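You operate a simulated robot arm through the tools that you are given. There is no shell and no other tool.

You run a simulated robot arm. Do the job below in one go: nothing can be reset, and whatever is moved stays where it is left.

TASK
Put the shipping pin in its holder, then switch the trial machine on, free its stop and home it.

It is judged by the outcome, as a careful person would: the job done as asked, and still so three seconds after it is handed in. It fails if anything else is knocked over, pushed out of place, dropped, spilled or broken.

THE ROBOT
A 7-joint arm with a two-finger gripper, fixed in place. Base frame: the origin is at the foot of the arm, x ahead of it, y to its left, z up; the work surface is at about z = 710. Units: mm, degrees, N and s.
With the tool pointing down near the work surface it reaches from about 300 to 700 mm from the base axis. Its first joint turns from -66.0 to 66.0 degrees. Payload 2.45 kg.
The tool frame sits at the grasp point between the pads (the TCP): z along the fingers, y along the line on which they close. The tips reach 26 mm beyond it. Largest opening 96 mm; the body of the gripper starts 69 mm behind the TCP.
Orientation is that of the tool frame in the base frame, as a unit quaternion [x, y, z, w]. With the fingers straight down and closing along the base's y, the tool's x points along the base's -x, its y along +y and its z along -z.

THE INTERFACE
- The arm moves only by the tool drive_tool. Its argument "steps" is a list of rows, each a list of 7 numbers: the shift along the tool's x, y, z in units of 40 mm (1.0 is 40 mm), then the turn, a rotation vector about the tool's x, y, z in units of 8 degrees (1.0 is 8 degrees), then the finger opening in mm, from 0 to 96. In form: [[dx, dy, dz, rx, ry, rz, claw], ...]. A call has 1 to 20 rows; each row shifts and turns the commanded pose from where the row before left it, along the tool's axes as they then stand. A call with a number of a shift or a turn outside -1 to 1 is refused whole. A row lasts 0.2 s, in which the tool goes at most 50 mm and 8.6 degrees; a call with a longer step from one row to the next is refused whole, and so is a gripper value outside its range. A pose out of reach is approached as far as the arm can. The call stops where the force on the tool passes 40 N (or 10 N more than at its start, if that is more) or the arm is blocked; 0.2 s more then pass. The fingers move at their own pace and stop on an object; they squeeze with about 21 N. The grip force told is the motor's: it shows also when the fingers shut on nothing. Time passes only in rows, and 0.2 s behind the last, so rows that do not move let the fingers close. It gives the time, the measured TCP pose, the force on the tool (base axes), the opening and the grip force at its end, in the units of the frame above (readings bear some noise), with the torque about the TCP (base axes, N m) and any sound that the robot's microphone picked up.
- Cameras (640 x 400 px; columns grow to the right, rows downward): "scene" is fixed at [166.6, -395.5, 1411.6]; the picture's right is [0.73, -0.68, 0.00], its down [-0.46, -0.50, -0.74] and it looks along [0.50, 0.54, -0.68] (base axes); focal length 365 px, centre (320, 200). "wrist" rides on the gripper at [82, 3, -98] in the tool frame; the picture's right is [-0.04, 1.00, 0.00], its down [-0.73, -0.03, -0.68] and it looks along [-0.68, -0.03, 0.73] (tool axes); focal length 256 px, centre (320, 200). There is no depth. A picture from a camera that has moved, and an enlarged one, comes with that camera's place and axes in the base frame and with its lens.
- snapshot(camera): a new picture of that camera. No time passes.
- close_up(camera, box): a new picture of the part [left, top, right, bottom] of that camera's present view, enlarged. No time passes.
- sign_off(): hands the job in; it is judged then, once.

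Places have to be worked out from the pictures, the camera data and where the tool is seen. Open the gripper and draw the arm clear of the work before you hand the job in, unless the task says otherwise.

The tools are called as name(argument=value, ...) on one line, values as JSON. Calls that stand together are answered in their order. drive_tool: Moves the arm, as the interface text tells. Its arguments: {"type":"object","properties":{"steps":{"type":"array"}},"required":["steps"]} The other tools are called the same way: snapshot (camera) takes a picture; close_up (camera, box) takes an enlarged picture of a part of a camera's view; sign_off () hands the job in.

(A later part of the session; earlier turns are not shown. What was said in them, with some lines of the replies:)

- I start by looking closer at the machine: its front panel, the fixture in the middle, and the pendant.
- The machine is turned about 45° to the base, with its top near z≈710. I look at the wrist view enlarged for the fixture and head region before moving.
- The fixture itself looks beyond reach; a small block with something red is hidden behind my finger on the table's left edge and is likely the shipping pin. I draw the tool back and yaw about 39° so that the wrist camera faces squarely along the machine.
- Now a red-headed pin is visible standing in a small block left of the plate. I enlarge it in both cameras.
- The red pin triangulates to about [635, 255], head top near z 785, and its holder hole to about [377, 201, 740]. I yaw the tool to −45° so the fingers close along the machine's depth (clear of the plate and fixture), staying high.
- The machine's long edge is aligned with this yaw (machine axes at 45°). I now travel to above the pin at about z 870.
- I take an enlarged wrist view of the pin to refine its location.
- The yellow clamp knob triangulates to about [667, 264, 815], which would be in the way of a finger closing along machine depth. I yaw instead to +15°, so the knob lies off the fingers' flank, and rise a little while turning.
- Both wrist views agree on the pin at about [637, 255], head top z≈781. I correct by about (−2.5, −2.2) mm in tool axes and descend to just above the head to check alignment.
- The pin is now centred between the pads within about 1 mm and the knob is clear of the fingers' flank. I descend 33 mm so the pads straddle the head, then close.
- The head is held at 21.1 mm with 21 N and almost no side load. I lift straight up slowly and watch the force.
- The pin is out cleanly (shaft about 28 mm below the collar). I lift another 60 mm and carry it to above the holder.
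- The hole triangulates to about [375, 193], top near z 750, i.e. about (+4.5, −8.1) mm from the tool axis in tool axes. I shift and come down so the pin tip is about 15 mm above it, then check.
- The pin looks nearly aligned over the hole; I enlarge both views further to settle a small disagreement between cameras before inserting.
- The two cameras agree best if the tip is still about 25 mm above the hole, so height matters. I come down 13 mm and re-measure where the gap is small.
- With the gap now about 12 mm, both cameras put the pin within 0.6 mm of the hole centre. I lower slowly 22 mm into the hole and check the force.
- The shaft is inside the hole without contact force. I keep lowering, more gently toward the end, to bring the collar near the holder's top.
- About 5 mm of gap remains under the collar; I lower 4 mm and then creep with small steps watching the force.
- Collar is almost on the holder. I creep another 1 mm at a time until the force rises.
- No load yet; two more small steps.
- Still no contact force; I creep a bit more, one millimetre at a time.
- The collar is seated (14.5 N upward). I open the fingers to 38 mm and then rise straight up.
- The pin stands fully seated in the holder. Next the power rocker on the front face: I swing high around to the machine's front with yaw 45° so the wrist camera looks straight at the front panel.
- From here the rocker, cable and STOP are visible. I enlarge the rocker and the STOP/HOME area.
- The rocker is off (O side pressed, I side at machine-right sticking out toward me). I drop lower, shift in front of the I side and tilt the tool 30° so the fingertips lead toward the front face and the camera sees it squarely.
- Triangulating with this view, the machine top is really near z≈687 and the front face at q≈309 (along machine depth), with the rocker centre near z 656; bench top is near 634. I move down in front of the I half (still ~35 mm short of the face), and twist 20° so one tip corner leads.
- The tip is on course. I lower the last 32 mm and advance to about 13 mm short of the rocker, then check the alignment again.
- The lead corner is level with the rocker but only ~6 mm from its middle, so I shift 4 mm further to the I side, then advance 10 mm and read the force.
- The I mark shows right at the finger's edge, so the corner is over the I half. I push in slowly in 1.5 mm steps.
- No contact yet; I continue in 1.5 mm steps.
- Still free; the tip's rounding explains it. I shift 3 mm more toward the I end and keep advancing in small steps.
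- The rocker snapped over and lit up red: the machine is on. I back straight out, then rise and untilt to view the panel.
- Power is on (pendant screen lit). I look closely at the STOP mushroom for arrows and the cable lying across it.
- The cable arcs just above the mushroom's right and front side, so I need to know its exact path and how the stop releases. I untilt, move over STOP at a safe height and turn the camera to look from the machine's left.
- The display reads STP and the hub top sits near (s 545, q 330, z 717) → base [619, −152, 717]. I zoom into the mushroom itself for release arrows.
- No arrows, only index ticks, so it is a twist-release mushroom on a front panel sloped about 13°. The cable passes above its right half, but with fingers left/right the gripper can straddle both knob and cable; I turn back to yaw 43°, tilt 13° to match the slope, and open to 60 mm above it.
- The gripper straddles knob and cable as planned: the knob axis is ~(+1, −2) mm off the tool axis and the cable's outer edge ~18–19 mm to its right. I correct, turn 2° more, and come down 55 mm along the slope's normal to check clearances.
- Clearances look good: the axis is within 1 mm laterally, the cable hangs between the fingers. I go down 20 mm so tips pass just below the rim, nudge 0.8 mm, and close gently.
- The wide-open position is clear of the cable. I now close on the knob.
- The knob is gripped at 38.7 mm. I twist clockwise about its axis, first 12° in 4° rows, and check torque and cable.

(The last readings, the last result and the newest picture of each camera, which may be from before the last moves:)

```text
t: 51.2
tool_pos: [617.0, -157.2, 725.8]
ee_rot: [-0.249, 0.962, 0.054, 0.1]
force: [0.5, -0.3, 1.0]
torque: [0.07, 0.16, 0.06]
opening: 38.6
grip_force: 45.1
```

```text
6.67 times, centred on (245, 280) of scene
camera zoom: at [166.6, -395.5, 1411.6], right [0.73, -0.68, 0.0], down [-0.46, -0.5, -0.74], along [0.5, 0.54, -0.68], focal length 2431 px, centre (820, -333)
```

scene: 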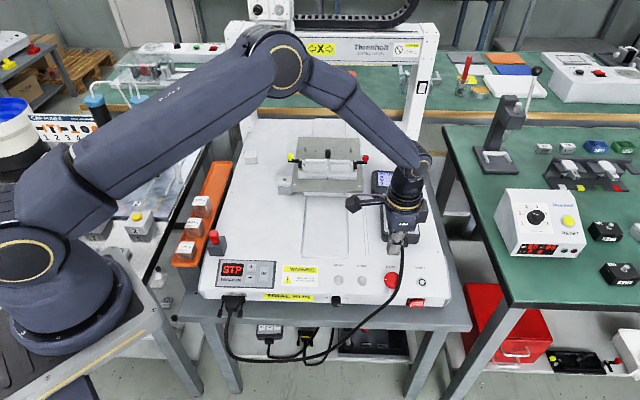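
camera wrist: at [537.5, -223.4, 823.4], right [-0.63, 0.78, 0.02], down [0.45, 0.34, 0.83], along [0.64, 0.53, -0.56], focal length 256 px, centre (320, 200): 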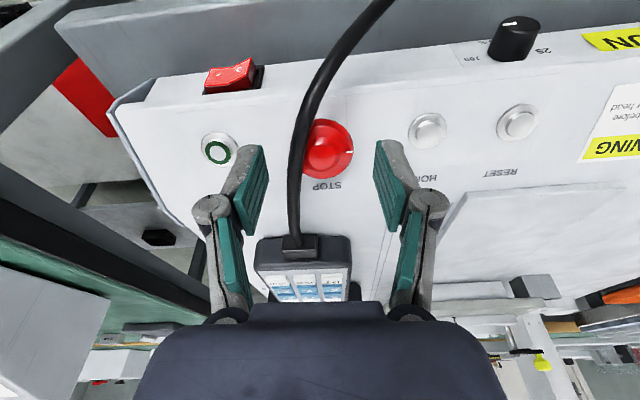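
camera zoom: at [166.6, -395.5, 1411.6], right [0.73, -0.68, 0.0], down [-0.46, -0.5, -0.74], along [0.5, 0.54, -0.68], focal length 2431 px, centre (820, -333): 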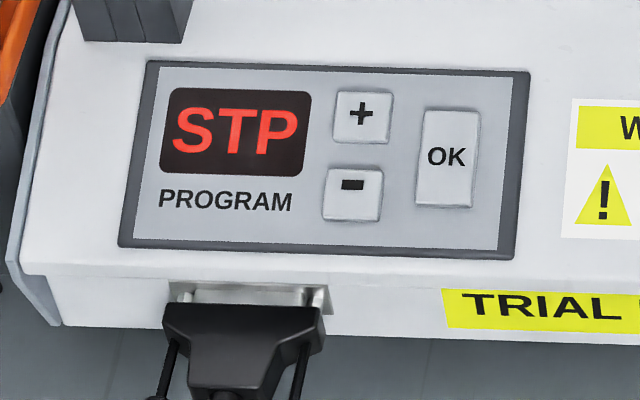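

The knob turns with the gripper (tick stays by the pad) at low torque. I continue another 12°.

drive_tool(steps=[[0, 0.005, 0, 0, 0, 0.5, 30], [0, 0.005, 0, 0, 0, 0.5, 30], [0, 0.005, 0, 0, 0, 0.5, 30], [0, 0, 0, 0, 0, 0, 30]])

close_up(camera="wrist", box=[230, 90, 410, 220])

close_up(camera="scene", box=[200, 250, 290, 310])

```text
t: 52.2
tool_pos: [617.1, -155.9, 725.1]
ee_rot: [-0.148, 0.983, 0.064, 0.093]
force: [-1.3, 0.5, -3.4]
torque: [0.08, 0.24, 0.1]
opening: 38.4
grip_force: 44.8
```

```text
3.08 times, centred on (320, 155) of wrist
camera zoom: at [523.6, -188.5, 806.1], right [-0.26, 0.96, 0.11], down [0.59, 0.07, 0.81], along [0.77, 0.28, -0.58], focal length 788 px, centre (320, 338)
```

zoom: 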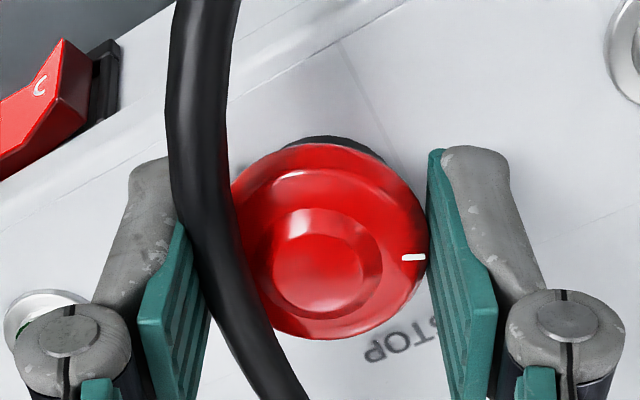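

```text
6.67 times, centred on (245, 280) of scene
camera zoom: at [166.7, -395.6, 1411.6], right [0.73, -0.68, 0.0], down [-0.46, -0.5, -0.74], along [0.5, 0.54, -0.68], focal length 2431 px, centre (820, -333)
```

zoom: 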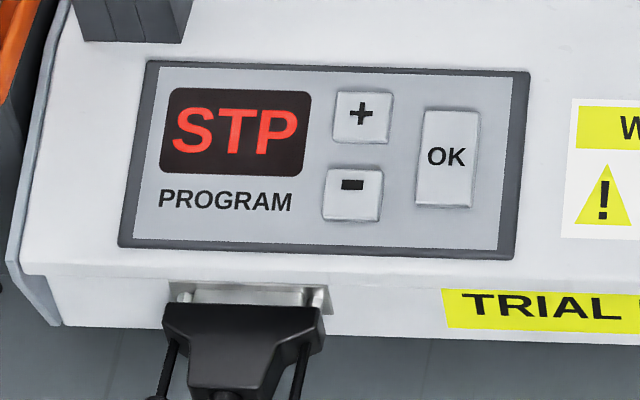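

24° done, torque rising gently (spring), still STP. I continue 8° more while watching the force near the cable.

drive_tool(steps=[[0, 0.005, 0, 0, 0, 0.5, 30], [0, 0.005, 0, 0, 0, 0.5, 30], [0, 0, 0, 0, 0, 0, 30]])

close_up(camera="wrist", box=[230, 90, 410, 220])

close_up(camera="scene", box=[200, 250, 290, 310])

```text
t: 53.0
tool_pos: [616.2, -154.9, 728.0]
ee_rot: [-0.079, 0.99, 0.071, 0.087]
force: [-6.7, 1.8, 5.5]
torque: [0.16, 0.42, 0.18]
opening: 38.4
grip_force: 45.2
```

```text
3.08 times, centred on (320, 155) of wrist
camera zoom: at [521.0, -177.2, 808.2], right [-0.13, 0.98, 0.13], down [0.61, -0.03, 0.79], along [0.78, 0.18, -0.59], focal length 788 px, centre (320, 338)
```

zoom: 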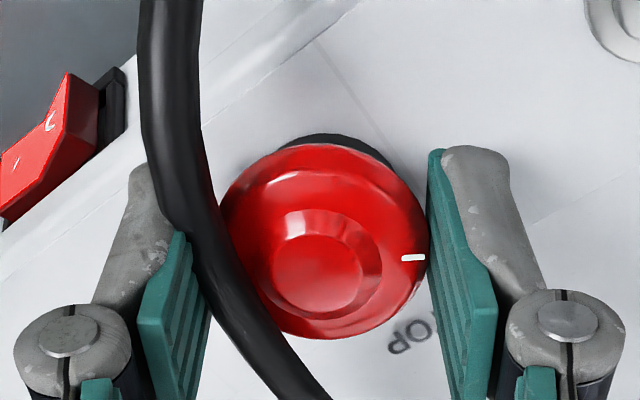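

```text
6.67 times, centred on (245, 280) of scene
camera zoom: at [166.4, -395.5, 1411.6], right [0.73, -0.68, 0.0], down [-0.46, -0.5, -0.74], along [0.5, 0.54, -0.68], focal length 2431 px, centre (820, -333)
```

zoom: 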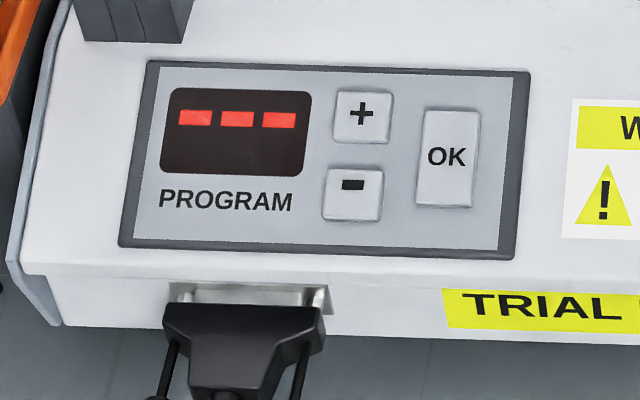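

The display changed from STP to "– – –" and the knob popped up: the stop is freed at about 30°. I turn the grip back to where it started (clear of the cable), then open.

drive_tool(steps=[[0, -0.005, 0, 0, 0, -0.5, 30], [0, -0.005, 0, 0, 0, -0.5, 30], [0, -0.005, 0, 0, 0, -0.5, 30], [0, -0.005, 0, 0, 0, -0.5, 30], [0, -0.005, 0, 0, 0, -0.5, 30], [0, -0.005, 0, 0, 0, -0.5, 30], [0, -0.005, 0, 0, 0, -0.5, 30], [0, -0.005, 0, 0, 0, -0.5, 30], [0, 0, 0, 0, 0, 0, 30]])

close_up(camera="wrist", box=[230, 90, 410, 220])

close_up(camera="scene", box=[200, 250, 290, 310])

```text
t: 55.0
tool_pos: [616.9, -157.2, 725.6]
ee_rot: [-0.349, 0.93, 0.043, 0.105]
force: [-4.1, 1.9, 2.9]
torque: [0.31, 0.31, -0.6]
opening: 38.7
grip_force: 44.9
```

```text
3.08 times, centred on (320, 155) of wrist
camera zoom: at [540.1, -219.9, 804.2], right [-0.63, 0.78, 0.02], down [0.45, 0.34, 0.83], along [0.64, 0.53, -0.56], focal length 788 px, centre (320, 338)
```

zoom: 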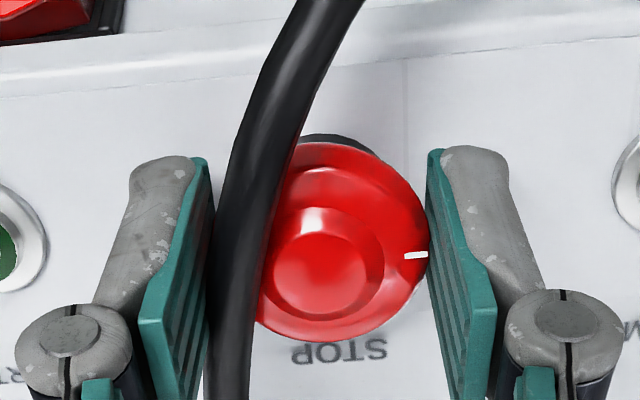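

```text
6.67 times, centred on (245, 280) of scene
camera zoom: at [166.5, -395.5, 1411.6], right [0.73, -0.68, 0.0], down [-0.46, -0.5, -0.74], along [0.5, 0.54, -0.68], focal length 2431 px, centre (820, -333)
```

zoom: 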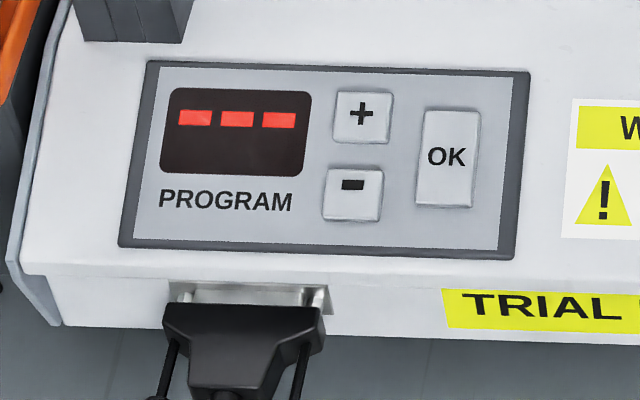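

Stop stays released. I open to 60 and rise along the knob's axis.

drive_tool(steps=[[0, 0, 0, 0, 0, 0, 56], [0, 0, 0, 0, 0, 0, 60], [0, 0, 0, 0, 0, 0, 60], [0, 0, -0.5, 0, 0, 0, 60], [0, 0, -0.75, 0, 0, 0, 60], [0, 0, -0.75, 0, 0, 0, 60], [0, 0, 0, 0, 0, 0, 60]])

snapshot(camera="wrist")

snapshot(camera="scene")

```text
t: 56.6
tool_pos: [604.2, -170.0, 804.4]
ee_rot: [-0.349, 0.93, 0.043, 0.105]
force: [0.0, -0.1, -0.5]
torque: [0.02, 0.01, 0.03]
opening: 59.7
grip_force: 0.0
```

```text
taken
camera wrist: at [526.4, -232.5, 882.8], right [-0.63, 0.78, 0.02], down [0.45, 0.34, 0.83], along [0.64, 0.53, -0.56], focal length 256 px, centre (320, 200)
```

wrist: 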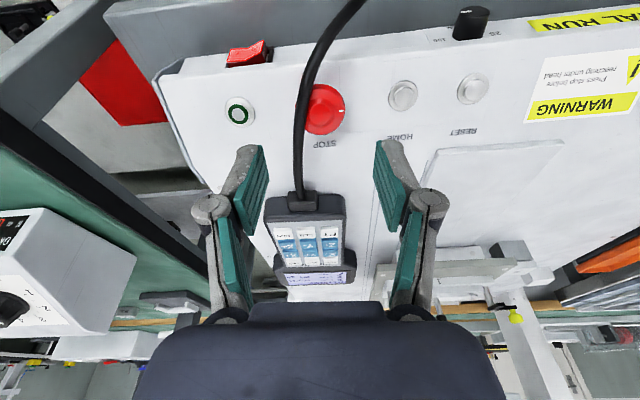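

```text
taken
```

scene: 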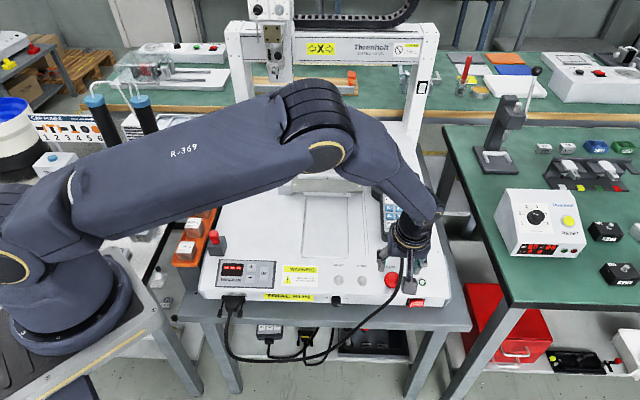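

Next is HOME. I zoom in on HOME to see whether its cap stands proud of the bezel and to locate it.

close_up(camera="wrist", box=[375, 70, 435, 130])

close_up(camera="scene", box=[325, 260, 405, 310])

close_up(camera="scene", box=[190, 220, 290, 310])

```text
6.67 times, centred on (405, 100) of wrist
camera zoom: at [526.4, -232.5, 882.8], right [-0.63, 0.78, 0.02], down [0.45, 0.34, 0.83], along [0.64, 0.53, -0.56], focal length 1707 px, centre (-247, 867)
```

zoom: 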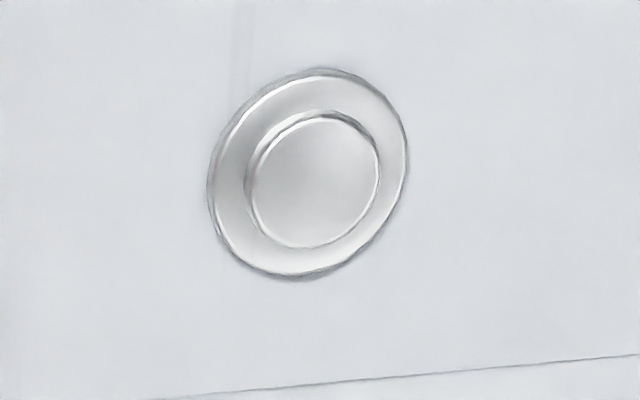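

```text
8.00 times, centred on (365, 285) of scene
camera zoom: at [166.6, -395.5, 1411.6], right [0.73, -0.68, 0.0], down [-0.46, -0.5, -0.74], along [0.5, 0.54, -0.68], focal length 2918 px, centre (-40, -480)
```

zoom: 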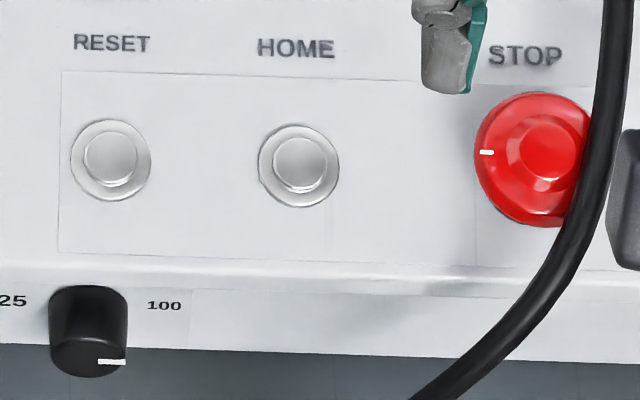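

```text
4.44 times, centred on (240, 265) of scene
camera zoom: at [166.6, -395.5, 1411.6], right [0.73, -0.68, 0.0], down [-0.46, -0.5, -0.74], along [0.5, 0.54, -0.68], focal length 1621 px, centre (676, -89)
```

zoom: 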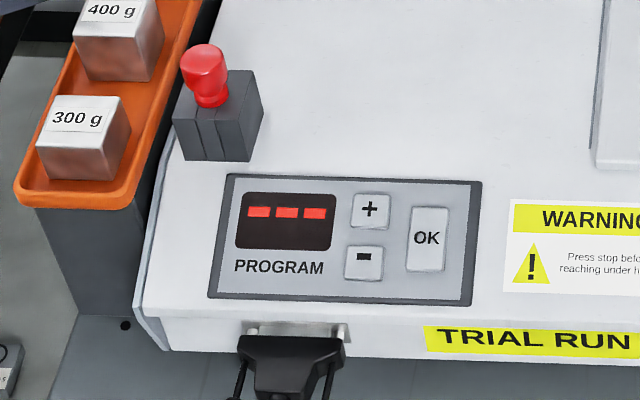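

HOME's cap is ~16 mm wide, ~3 mm proud of its bezel, at about (s 480, q 338, z 697) → base [578, −100, 697]. I'll press it with one corner of the closed fingertips: untilt, yaw to 0°, lean 12° so that the inner corner leads, then hover about 25 mm above it.

drive_tool(steps=[[0, 0, 0, 0, 0.82, 0, 40], [0, 0, 0, 0, 0.82, 0, 20], [0, 0, 0, 0, 0, 0.86, 0], [0, 0, 0, 0, 0, 0.86, 0], [0, 0, 0, 0, 0, 0.86, 0], [0, 0, 0, 0, 0, 0.86, 0], [0, 0, 0, 0, 0, 0.86, 0], [0, 0, 0, 0, 0, 0.84, 0], [0, 0, 0, 0.53, 0.53, 0, 0], [0, 0, 0, 0.53, 0.53, 0, 0], [0.248, 0.587, 0.3, 0, 0, 0, 0], [0.248, 0.587, 0.3, 0, 0, 0, 0], [0.248, 0.587, 0.3, 0, 0, 0, 0], [0, 0, 0, 0, 0, 0, 0]])

snapshot(camera="wrist")

close_up(camera="wrist", box=[240, 80, 400, 220])

close_up(camera="scene", box=[320, 220, 420, 310])

```text
t: 59.6
tool_pos: [570.6, -103.4, 762.8]
ee_rot: [-0.001, 0.994, -0.071, -0.077]
force: [0.6, 0.2, 0.0]
torque: [-0.02, -0.02, -0.01]
opening: 0.1
grip_force: 21.1
```

```text
taken
camera wrist: at [504.2, -84.3, 871.9], right [0.03, 0.99, -0.15], down [0.83, 0.06, 0.56], along [0.56, -0.14, -0.82], focal length 256 px, centre (320, 200)
```

wrist: 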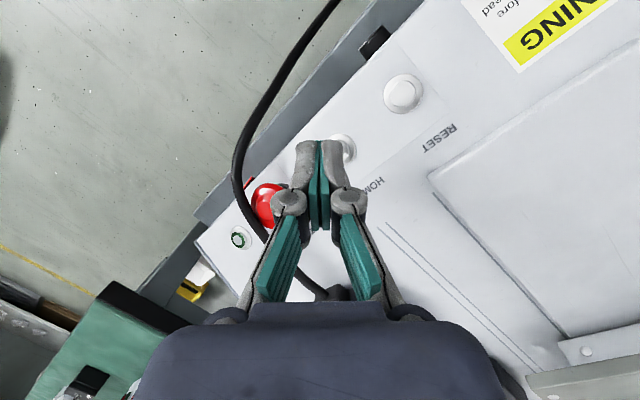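

```text
2.86 times, centred on (320, 150) of wrist
camera zoom: at [504.2, -84.3, 871.9], right [0.03, 0.99, -0.15], down [0.83, 0.06, 0.56], along [0.56, -0.14, -0.82], focal length 731 px, centre (320, 343)
```

zoom: 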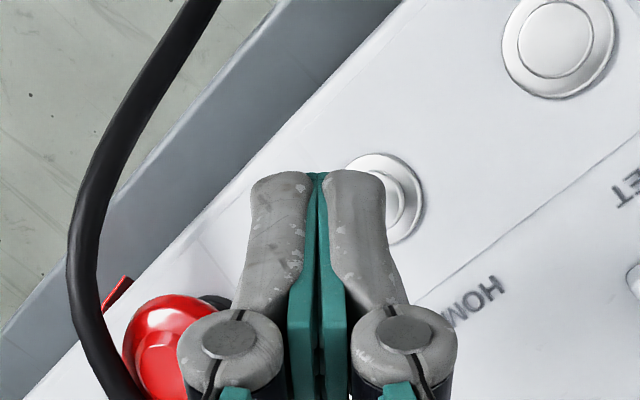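

```text
4.44 times, centred on (370, 265) of scene
camera zoom: at [166.6, -395.5, 1411.6], right [0.73, -0.68, 0.0], down [-0.46, -0.5, -0.74], along [0.5, 0.54, -0.68], focal length 1621 px, centre (98, -89)
```

zoom: 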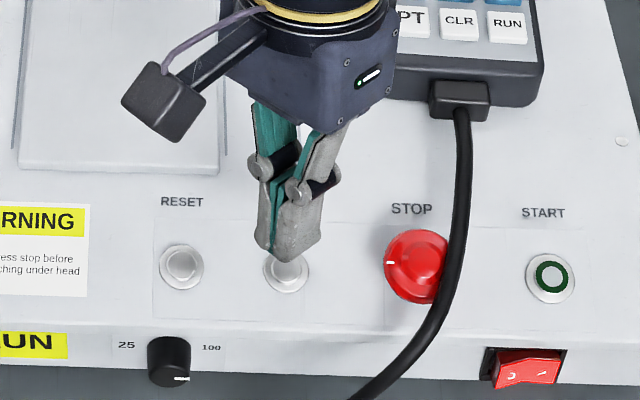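

The corner needs to end at the cap's centre; I lower to roughly 12 mm above it and check again.

drive_tool(steps=[[-0.039, 0.034, 0.32, 0, 0, 0, 0], [-0.039, 0.034, 0.32, 0, 0, 0, 0], [0, 0, 0, 0, 0, 0, 0]])

close_up(camera="wrist", box=[260, 100, 380, 200])

close_up(camera="scene", box=[340, 255, 390, 300])

```text
t: 60.4
tool_pos: [568.8, -105.3, 736.8]
ee_rot: [-0.001, 0.994, -0.072, -0.076]
force: [0.3, 0.5, -0.1]
torque: [0.0, 0.01, -0.02]
opening: 0.0
grip_force: 20.9
```

```text
4.00 times, centred on (320, 150) of wrist
camera zoom: at [503.4, -85.6, 846.2], right [0.03, 0.99, -0.15], down [0.83, 0.06, 0.56], along [0.56, -0.14, -0.82], focal length 1024 px, centre (320, 400)
```

zoom: 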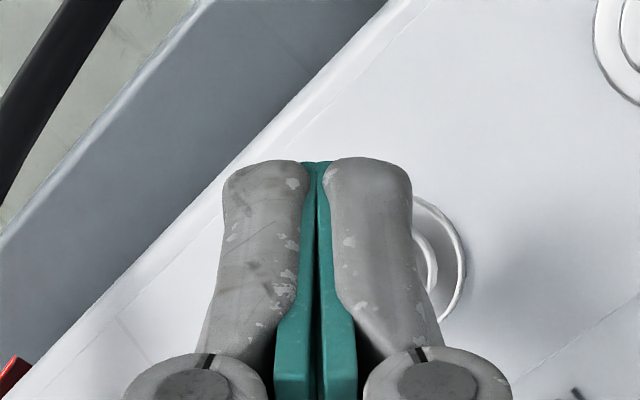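

```text
8.89 times, centred on (365, 278) of scene
camera zoom: at [166.6, -395.5, 1411.6], right [0.73, -0.68, 0.0], down [-0.46, -0.5, -0.74], along [0.5, 0.54, -0.68], focal length 3242 px, centre (-80, -489)
```

zoom: 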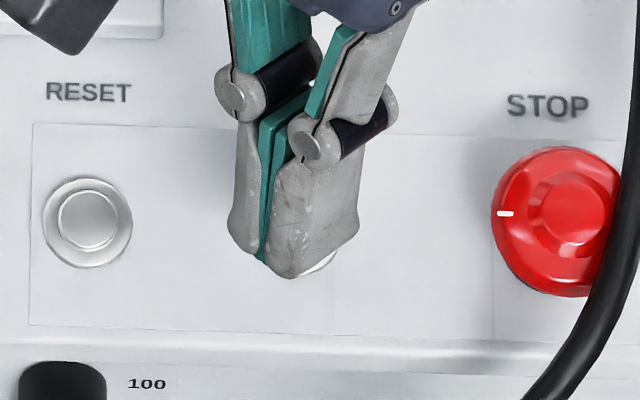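

Both views put the leading corner within 1–2 mm of the cap centre. I approach 9 mm along the panel normal, then press in small steps.

drive_tool(steps=[[0.018, 0.018, 0, 0, 0, 0, 0], [-0.034, 0.034, 0.102, 0, 0, 0, 0], [-0.034, 0.034, 0.102, 0, 0, 0, 0], [0, 0, 0, 0, 0, 0, 0]])

close_up(camera="scene", box=[340, 255, 390, 300])

close_up(camera="wrist", box=[260, 100, 380, 200])

```text
t: 61.4
tool_pos: [569.5, -102.8, 729.4]
ee_rot: [-0.001, 0.994, -0.072, -0.077]
force: [-0.3, 0.1, -0.5]
torque: [0.02, 0.02, 0.03]
opening: 0.2
grip_force: 20.7
```

```text
8.89 times, centred on (365, 278) of scene
camera zoom: at [166.6, -395.5, 1411.6], right [0.73, -0.68, 0.0], down [-0.46, -0.5, -0.74], along [0.5, 0.54, -0.68], focal length 3242 px, centre (-80, -489)
```

zoom: 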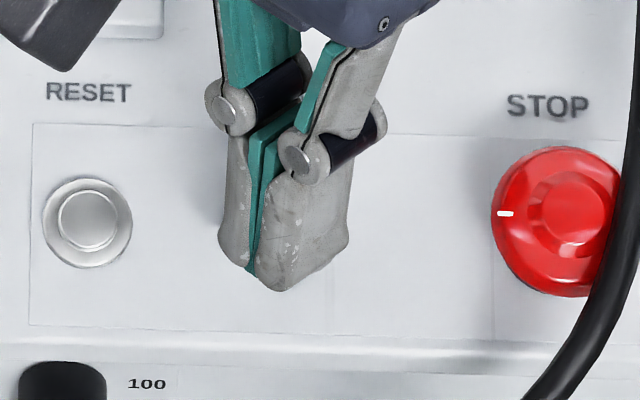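

```text
4.00 times, centred on (320, 150) of wrist
camera zoom: at [503.8, -82.9, 837.4], right [0.03, 0.99, -0.15], down [0.83, 0.06, 0.56], along [0.56, -0.14, -0.82], focal length 1024 px, centre (320, 400)
```

zoom: 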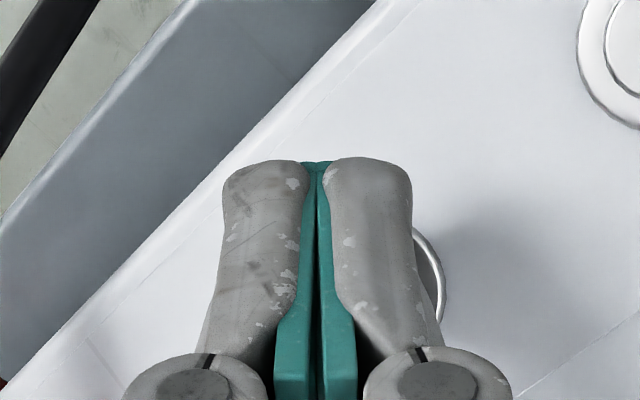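

Contact is about to start; averaging both views I shift 2 mm toward the front, then press in 1.5 mm steps.

drive_tool(steps=[[0.035, -0.035, 0, 0, 0, 0, 0], [-0.0112, 0.0112, 0.034, 0, 0, 0, 0], [-0.0112, 0.0112, 0.034, 0, 0, 0, 0], [0, 0, 0, 0, 0, 0, 0]])

drive_tool(steps=[[-0.0112, 0.0112, 0.034, 0, 0, 0, 0], [0, 0, 0, 0, 0, 0, 0]])

```text
t: 62.4
tool_pos: [568.5, -104.6, 725.6]
ee_rot: [-0.001, 0.994, -0.072, -0.077]
force: [-0.7, -1.1, 0.7]
torque: [0.05, 0.02, 0.01]
opening: 0.1
grip_force: 21.3
```

```text
t: 63.0
tool_pos: [567.7, -104.2, 724.2]
ee_rot: [-0.002, 0.994, -0.072, -0.077]
force: [0.2, -1.0, 0.6]
torque: [0.01, 0.02, 0.01]
opening: 0.1
grip_force: 20.6
```

No contact yet; continuing in 1.5 mm steps.

drive_tool(steps=[[-0.0112, 0.0112, 0.034, 0, 0, 0, 0], [0, 0, 0, 0, 0, 0, 0]])

drive_tool(steps=[[-0.0112, 0.0112, 0.034, 0, 0, 0, 0], [0, 0, 0, 0, 0, 0, 0]])

close_up(camera="scene", box=[340, 255, 390, 300])

close_up(camera="wrist", box=[260, 100, 380, 200])

```text
t: 63.6
tool_pos: [567.3, -103.0, 723.1]
ee_rot: [-0.002, 0.994, -0.072, -0.077]
force: [-0.7, -1.0, 2.9]
torque: [0.0, -0.01, 0.01]
opening: 0.0
grip_force: 21.3
heard: click
```

```text
t: 64.2
tool_pos: [568.2, -104.3, 721.7]
ee_rot: [-0.001, 0.994, -0.071, -0.079]
force: [-0.5, -0.2, 6.4]
torque: [0.01, -0.04, 0.05]
opening: 0.1
grip_force: 21.2
```

```text
8.89 times, centred on (365, 278) of scene
camera zoom: at [166.5, -395.5, 1411.6], right [0.73, -0.68, 0.0], down [-0.46, -0.5, -0.74], along [0.5, 0.54, -0.68], focal length 3242 px, centre (-80, -489)
```

zoom: 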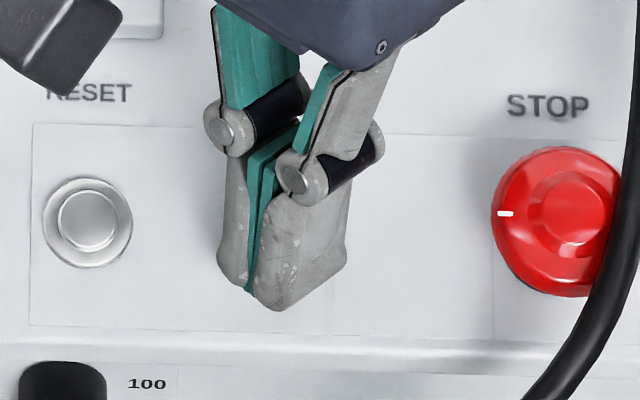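

```text
4.00 times, centred on (320, 150) of wrist
camera zoom: at [502.8, -83.8, 830.5], right [0.03, 0.99, -0.15], down [0.83, 0.06, 0.56], along [0.56, -0.14, -0.82], focal length 1024 px, centre (320, 400)
```

zoom: 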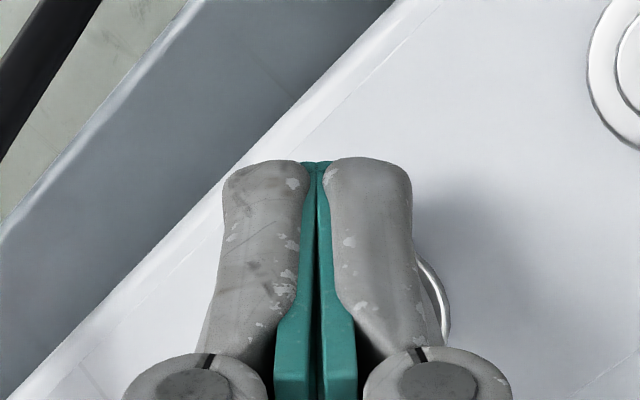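

A click was heard — HOME registered. I back straight off and rise clear at once, then watch the machine.

drive_tool(steps=[[0.276, -0.277, -0.838, 0, 0, 0, 0], [0.276, -0.277, -0.838, 0, 0, 0, 0], [0.276, -0.277, -0.838, 0, 0, 0, 0], [0.276, -0.277, -0.838, 0, 0, 0, 0]])

snapshot(camera="scene")

close_up(camera="scene", box=[200, 250, 290, 310])

```text
t: 65.2
tool_pos: [544.5, -127.4, 864.9]
ee_rot: [-0.001, 0.994, -0.071, -0.078]
force: [-0.2, -0.6, 0.2]
torque: [0.01, -0.02, 0.01]
opening: 0.0
grip_force: 21.0
```

```text
taken
```

scene: 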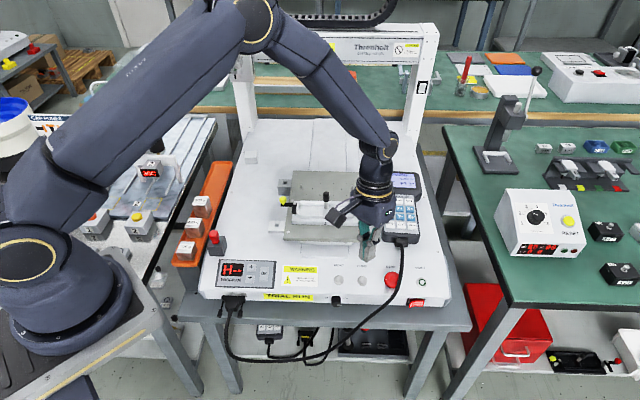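

```text
6.67 times, centred on (245, 280) of scene
camera zoom: at [166.6, -395.5, 1411.6], right [0.73, -0.68, 0.0], down [-0.46, -0.5, -0.74], along [0.5, 0.54, -0.68], focal length 2431 px, centre (820, -333)
```

zoom: 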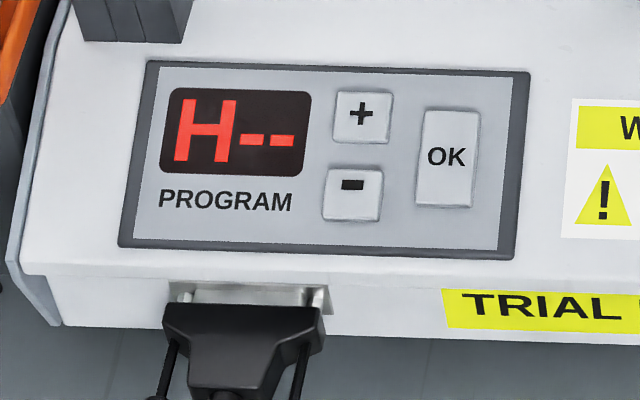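

Homing has begun (display "H--", table coming forward). I move the gripper further up and away to the front to stay clear while it runs.

drive_tool(steps=[[0.56, -0.56, -0.51, 0, 0, 0, 0], [0.56, -0.56, -0.51, 0, 0, 0, 0], [0.56, -0.56, -0.51, 0, 0, 0, 0]])

snapshot(camera="scene")

```text
t: 66.0
tool_pos: [489.9, -182.6, 947.5]
ee_rot: [-0.001, 0.994, -0.072, -0.077]
force: [-0.2, -1.6, 0.1]
torque: [0.0, 0.0, -0.04]
opening: 0.1
grip_force: 21.0
```

```text
taken
```

scene: 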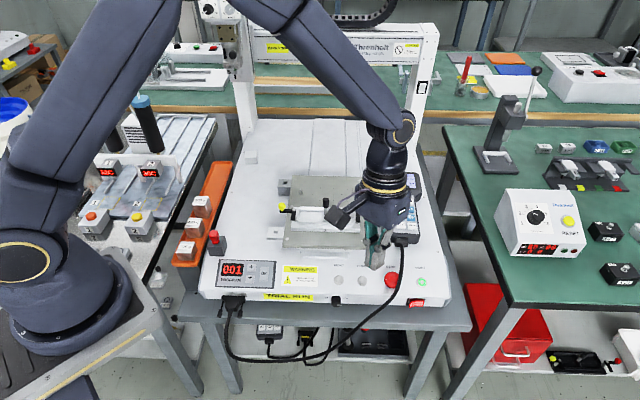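

The display now reads "001", which suggests homing is finished. I draw the arm back clear, open the gripper, and verify all states.

drive_tool(steps=[[0, 0, 0, -0.53, -0.53, 0, 30], [0, 0, 0, -0.53, -0.53, 0, 60], [0.9, 0, -0.3, 0, 0, 0, 90], [0.9, 0, -0.3, 0, 0, 0, 96], [0.9, 0, 0, 0, 0, 0, 96], [0.5, 0, 0, 0, 0, 0, 96], [0, 0, 0, 0, 0, 0, 96], [0, 0, 0, 0, 0, 0, 96]])

snapshot(camera="scene")

close_up(camera="scene", box=[190, 220, 450, 320])

close_up(camera="scene", box=[360, 160, 440, 220])

```text
t: 67.8
tool_pos: [361.6, -183.8, 971.3]
ee_rot: [-0.001, 1.0, 0.002, -0.003]
force: [-0.2, -0.5, -0.2]
torque: [-0.03, -0.01, 0.0]
opening: 96.0
grip_force: 0.0
```

```text
taken
```

scene: 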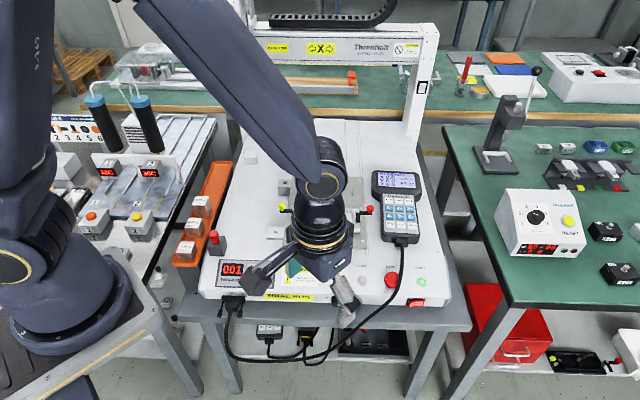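

```text
2.46 times, centred on (320, 270) of scene
camera zoom: at [166.6, -395.5, 1411.6], right [0.73, -0.68, 0.0], down [-0.46, -0.5, -0.74], along [0.5, 0.54, -0.68], focal length 898 px, centre (320, 28)
```

zoom: 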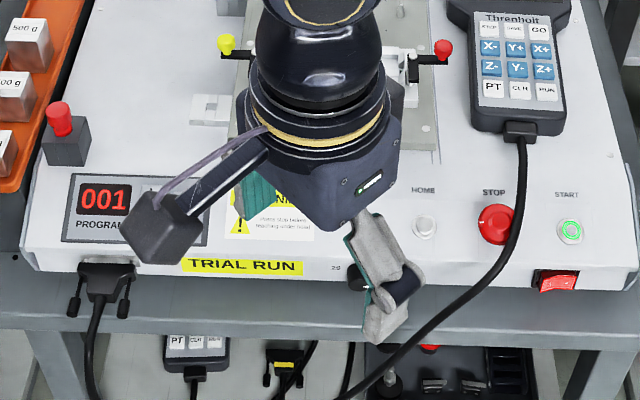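

```text
6.67 times, centred on (400, 190) of scene
camera zoom: at [166.6, -395.5, 1411.6], right [0.73, -0.68, 0.0], down [-0.46, -0.5, -0.74], along [0.5, 0.54, -0.68], focal length 2431 px, centre (-213, 267)
```

zoom: 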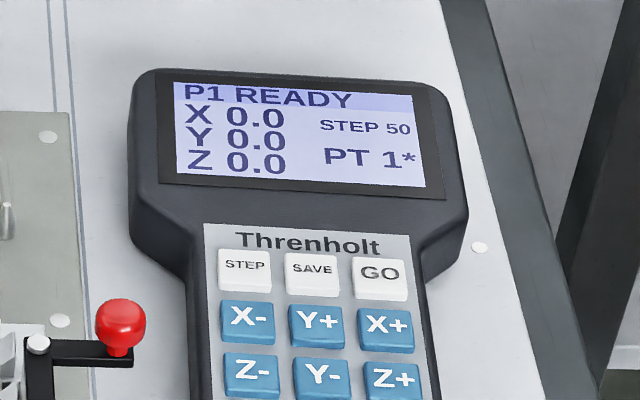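

The pendant shows "P1 READY, X 0.0 Y 0.0 Z 0.0" and START is lit green; the pin stands in the holder. I pull back a little more and take a last look before handing in.

drive_tool(steps=[[0, -0.9, -0.3, 0, 0, 0, 96], [0, -0.9, -0.3, 0, 0, 0, 96], [0, -0.5, 0, 0, 0, 0, 96], [0, 0, 0, 0, 0, 0, 96], [0, 0, 0, 0, 0, 0, 96]])

snapshot(camera="scene")

close_up(camera="scene", box=[180, 150, 440, 310])

snapshot(camera="wrist")

```text
t: 69.0
tool_pos: [362.5, -277.2, 993.0]
ee_rot: [0.0, 1.0, 0.002, -0.004]
force: [0.2, -0.4, -0.2]
torque: [0.03, 0.02, 0.0]
opening: 95.7
grip_force: 0.0
```

```text
taken
```

scene: 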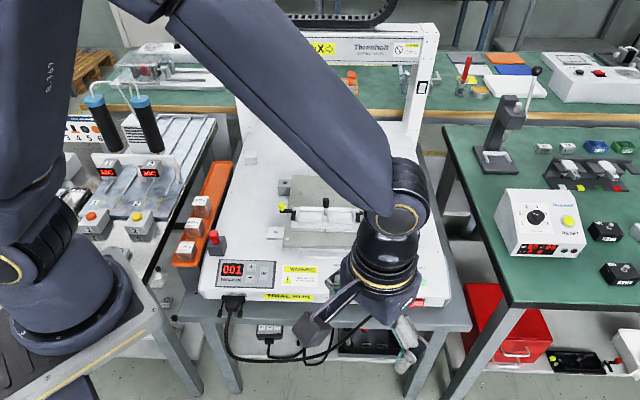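

```text
2.46 times, centred on (310, 230) of scene
camera zoom: at [166.6, -395.5, 1411.6], right [0.73, -0.68, 0.0], down [-0.46, -0.5, -0.74], along [0.5, 0.54, -0.68], focal length 898 px, centre (345, 126)
```

zoom: 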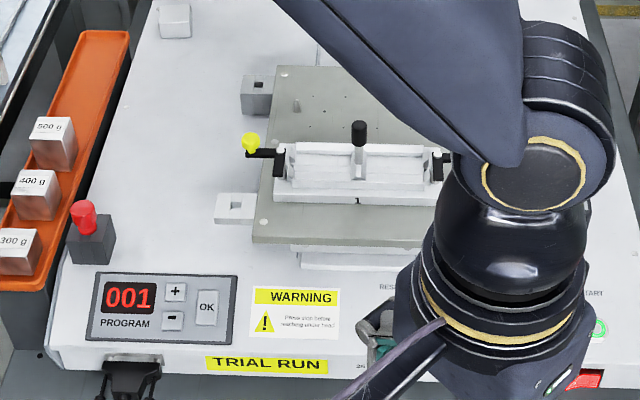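

```text
taken
camera wrist: at [282.0, -272.1, 1093.2], right [0.04, 1.0, 0.0], down [0.74, -0.03, 0.67], along [0.67, -0.02, -0.74], focal length 256 px, centre (320, 200)
```

wrist: 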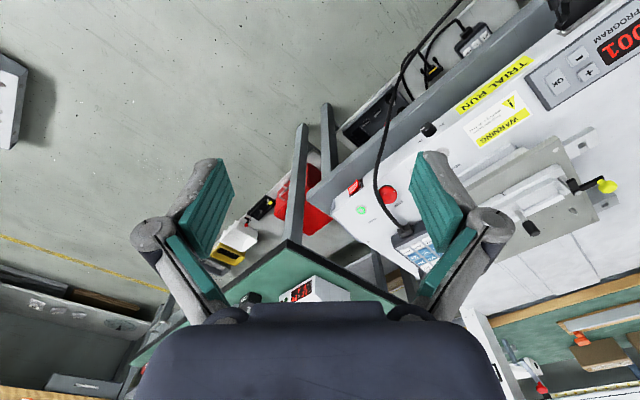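

Everything is in its final state: the pin is seated in its holder, power is on, the stop is released, and the machine is homed (display 001, pendant "P1 READY, X 0.0 Y 0.0 Z 0.0"). The gripper is open and the arm is clear of the work, so I hand the job in.

sign_off()

```text
The job is handed in.
```

The job is done and handed in. The shipping pin is in its holder, and the trial machine is on, its stop is freed and it has homed.

- **Pin:** I lifted it straight out of its block and lowered it into the holder until the collar seated.
- **Power:** I pressed the front rocker to I. It lit red and the pendant screen came on.
- **Stop:** I twisted the mushroom clockwise by about 30° until the display changed from STP to "---".
- **Home:** I pressed HOME. The display now reads 001, and the pendant shows "P1 READY, X 0.0 Y 0.0 Z 0.0".

The pendant cable runs over the right side of the stop. My fingers passed very close beside it during the twist and may have brushed it. It looked unmoved in the later pictures, and nothing else appeared out of place.

The gripper is open and the arm is drawn back, clear of the machine.
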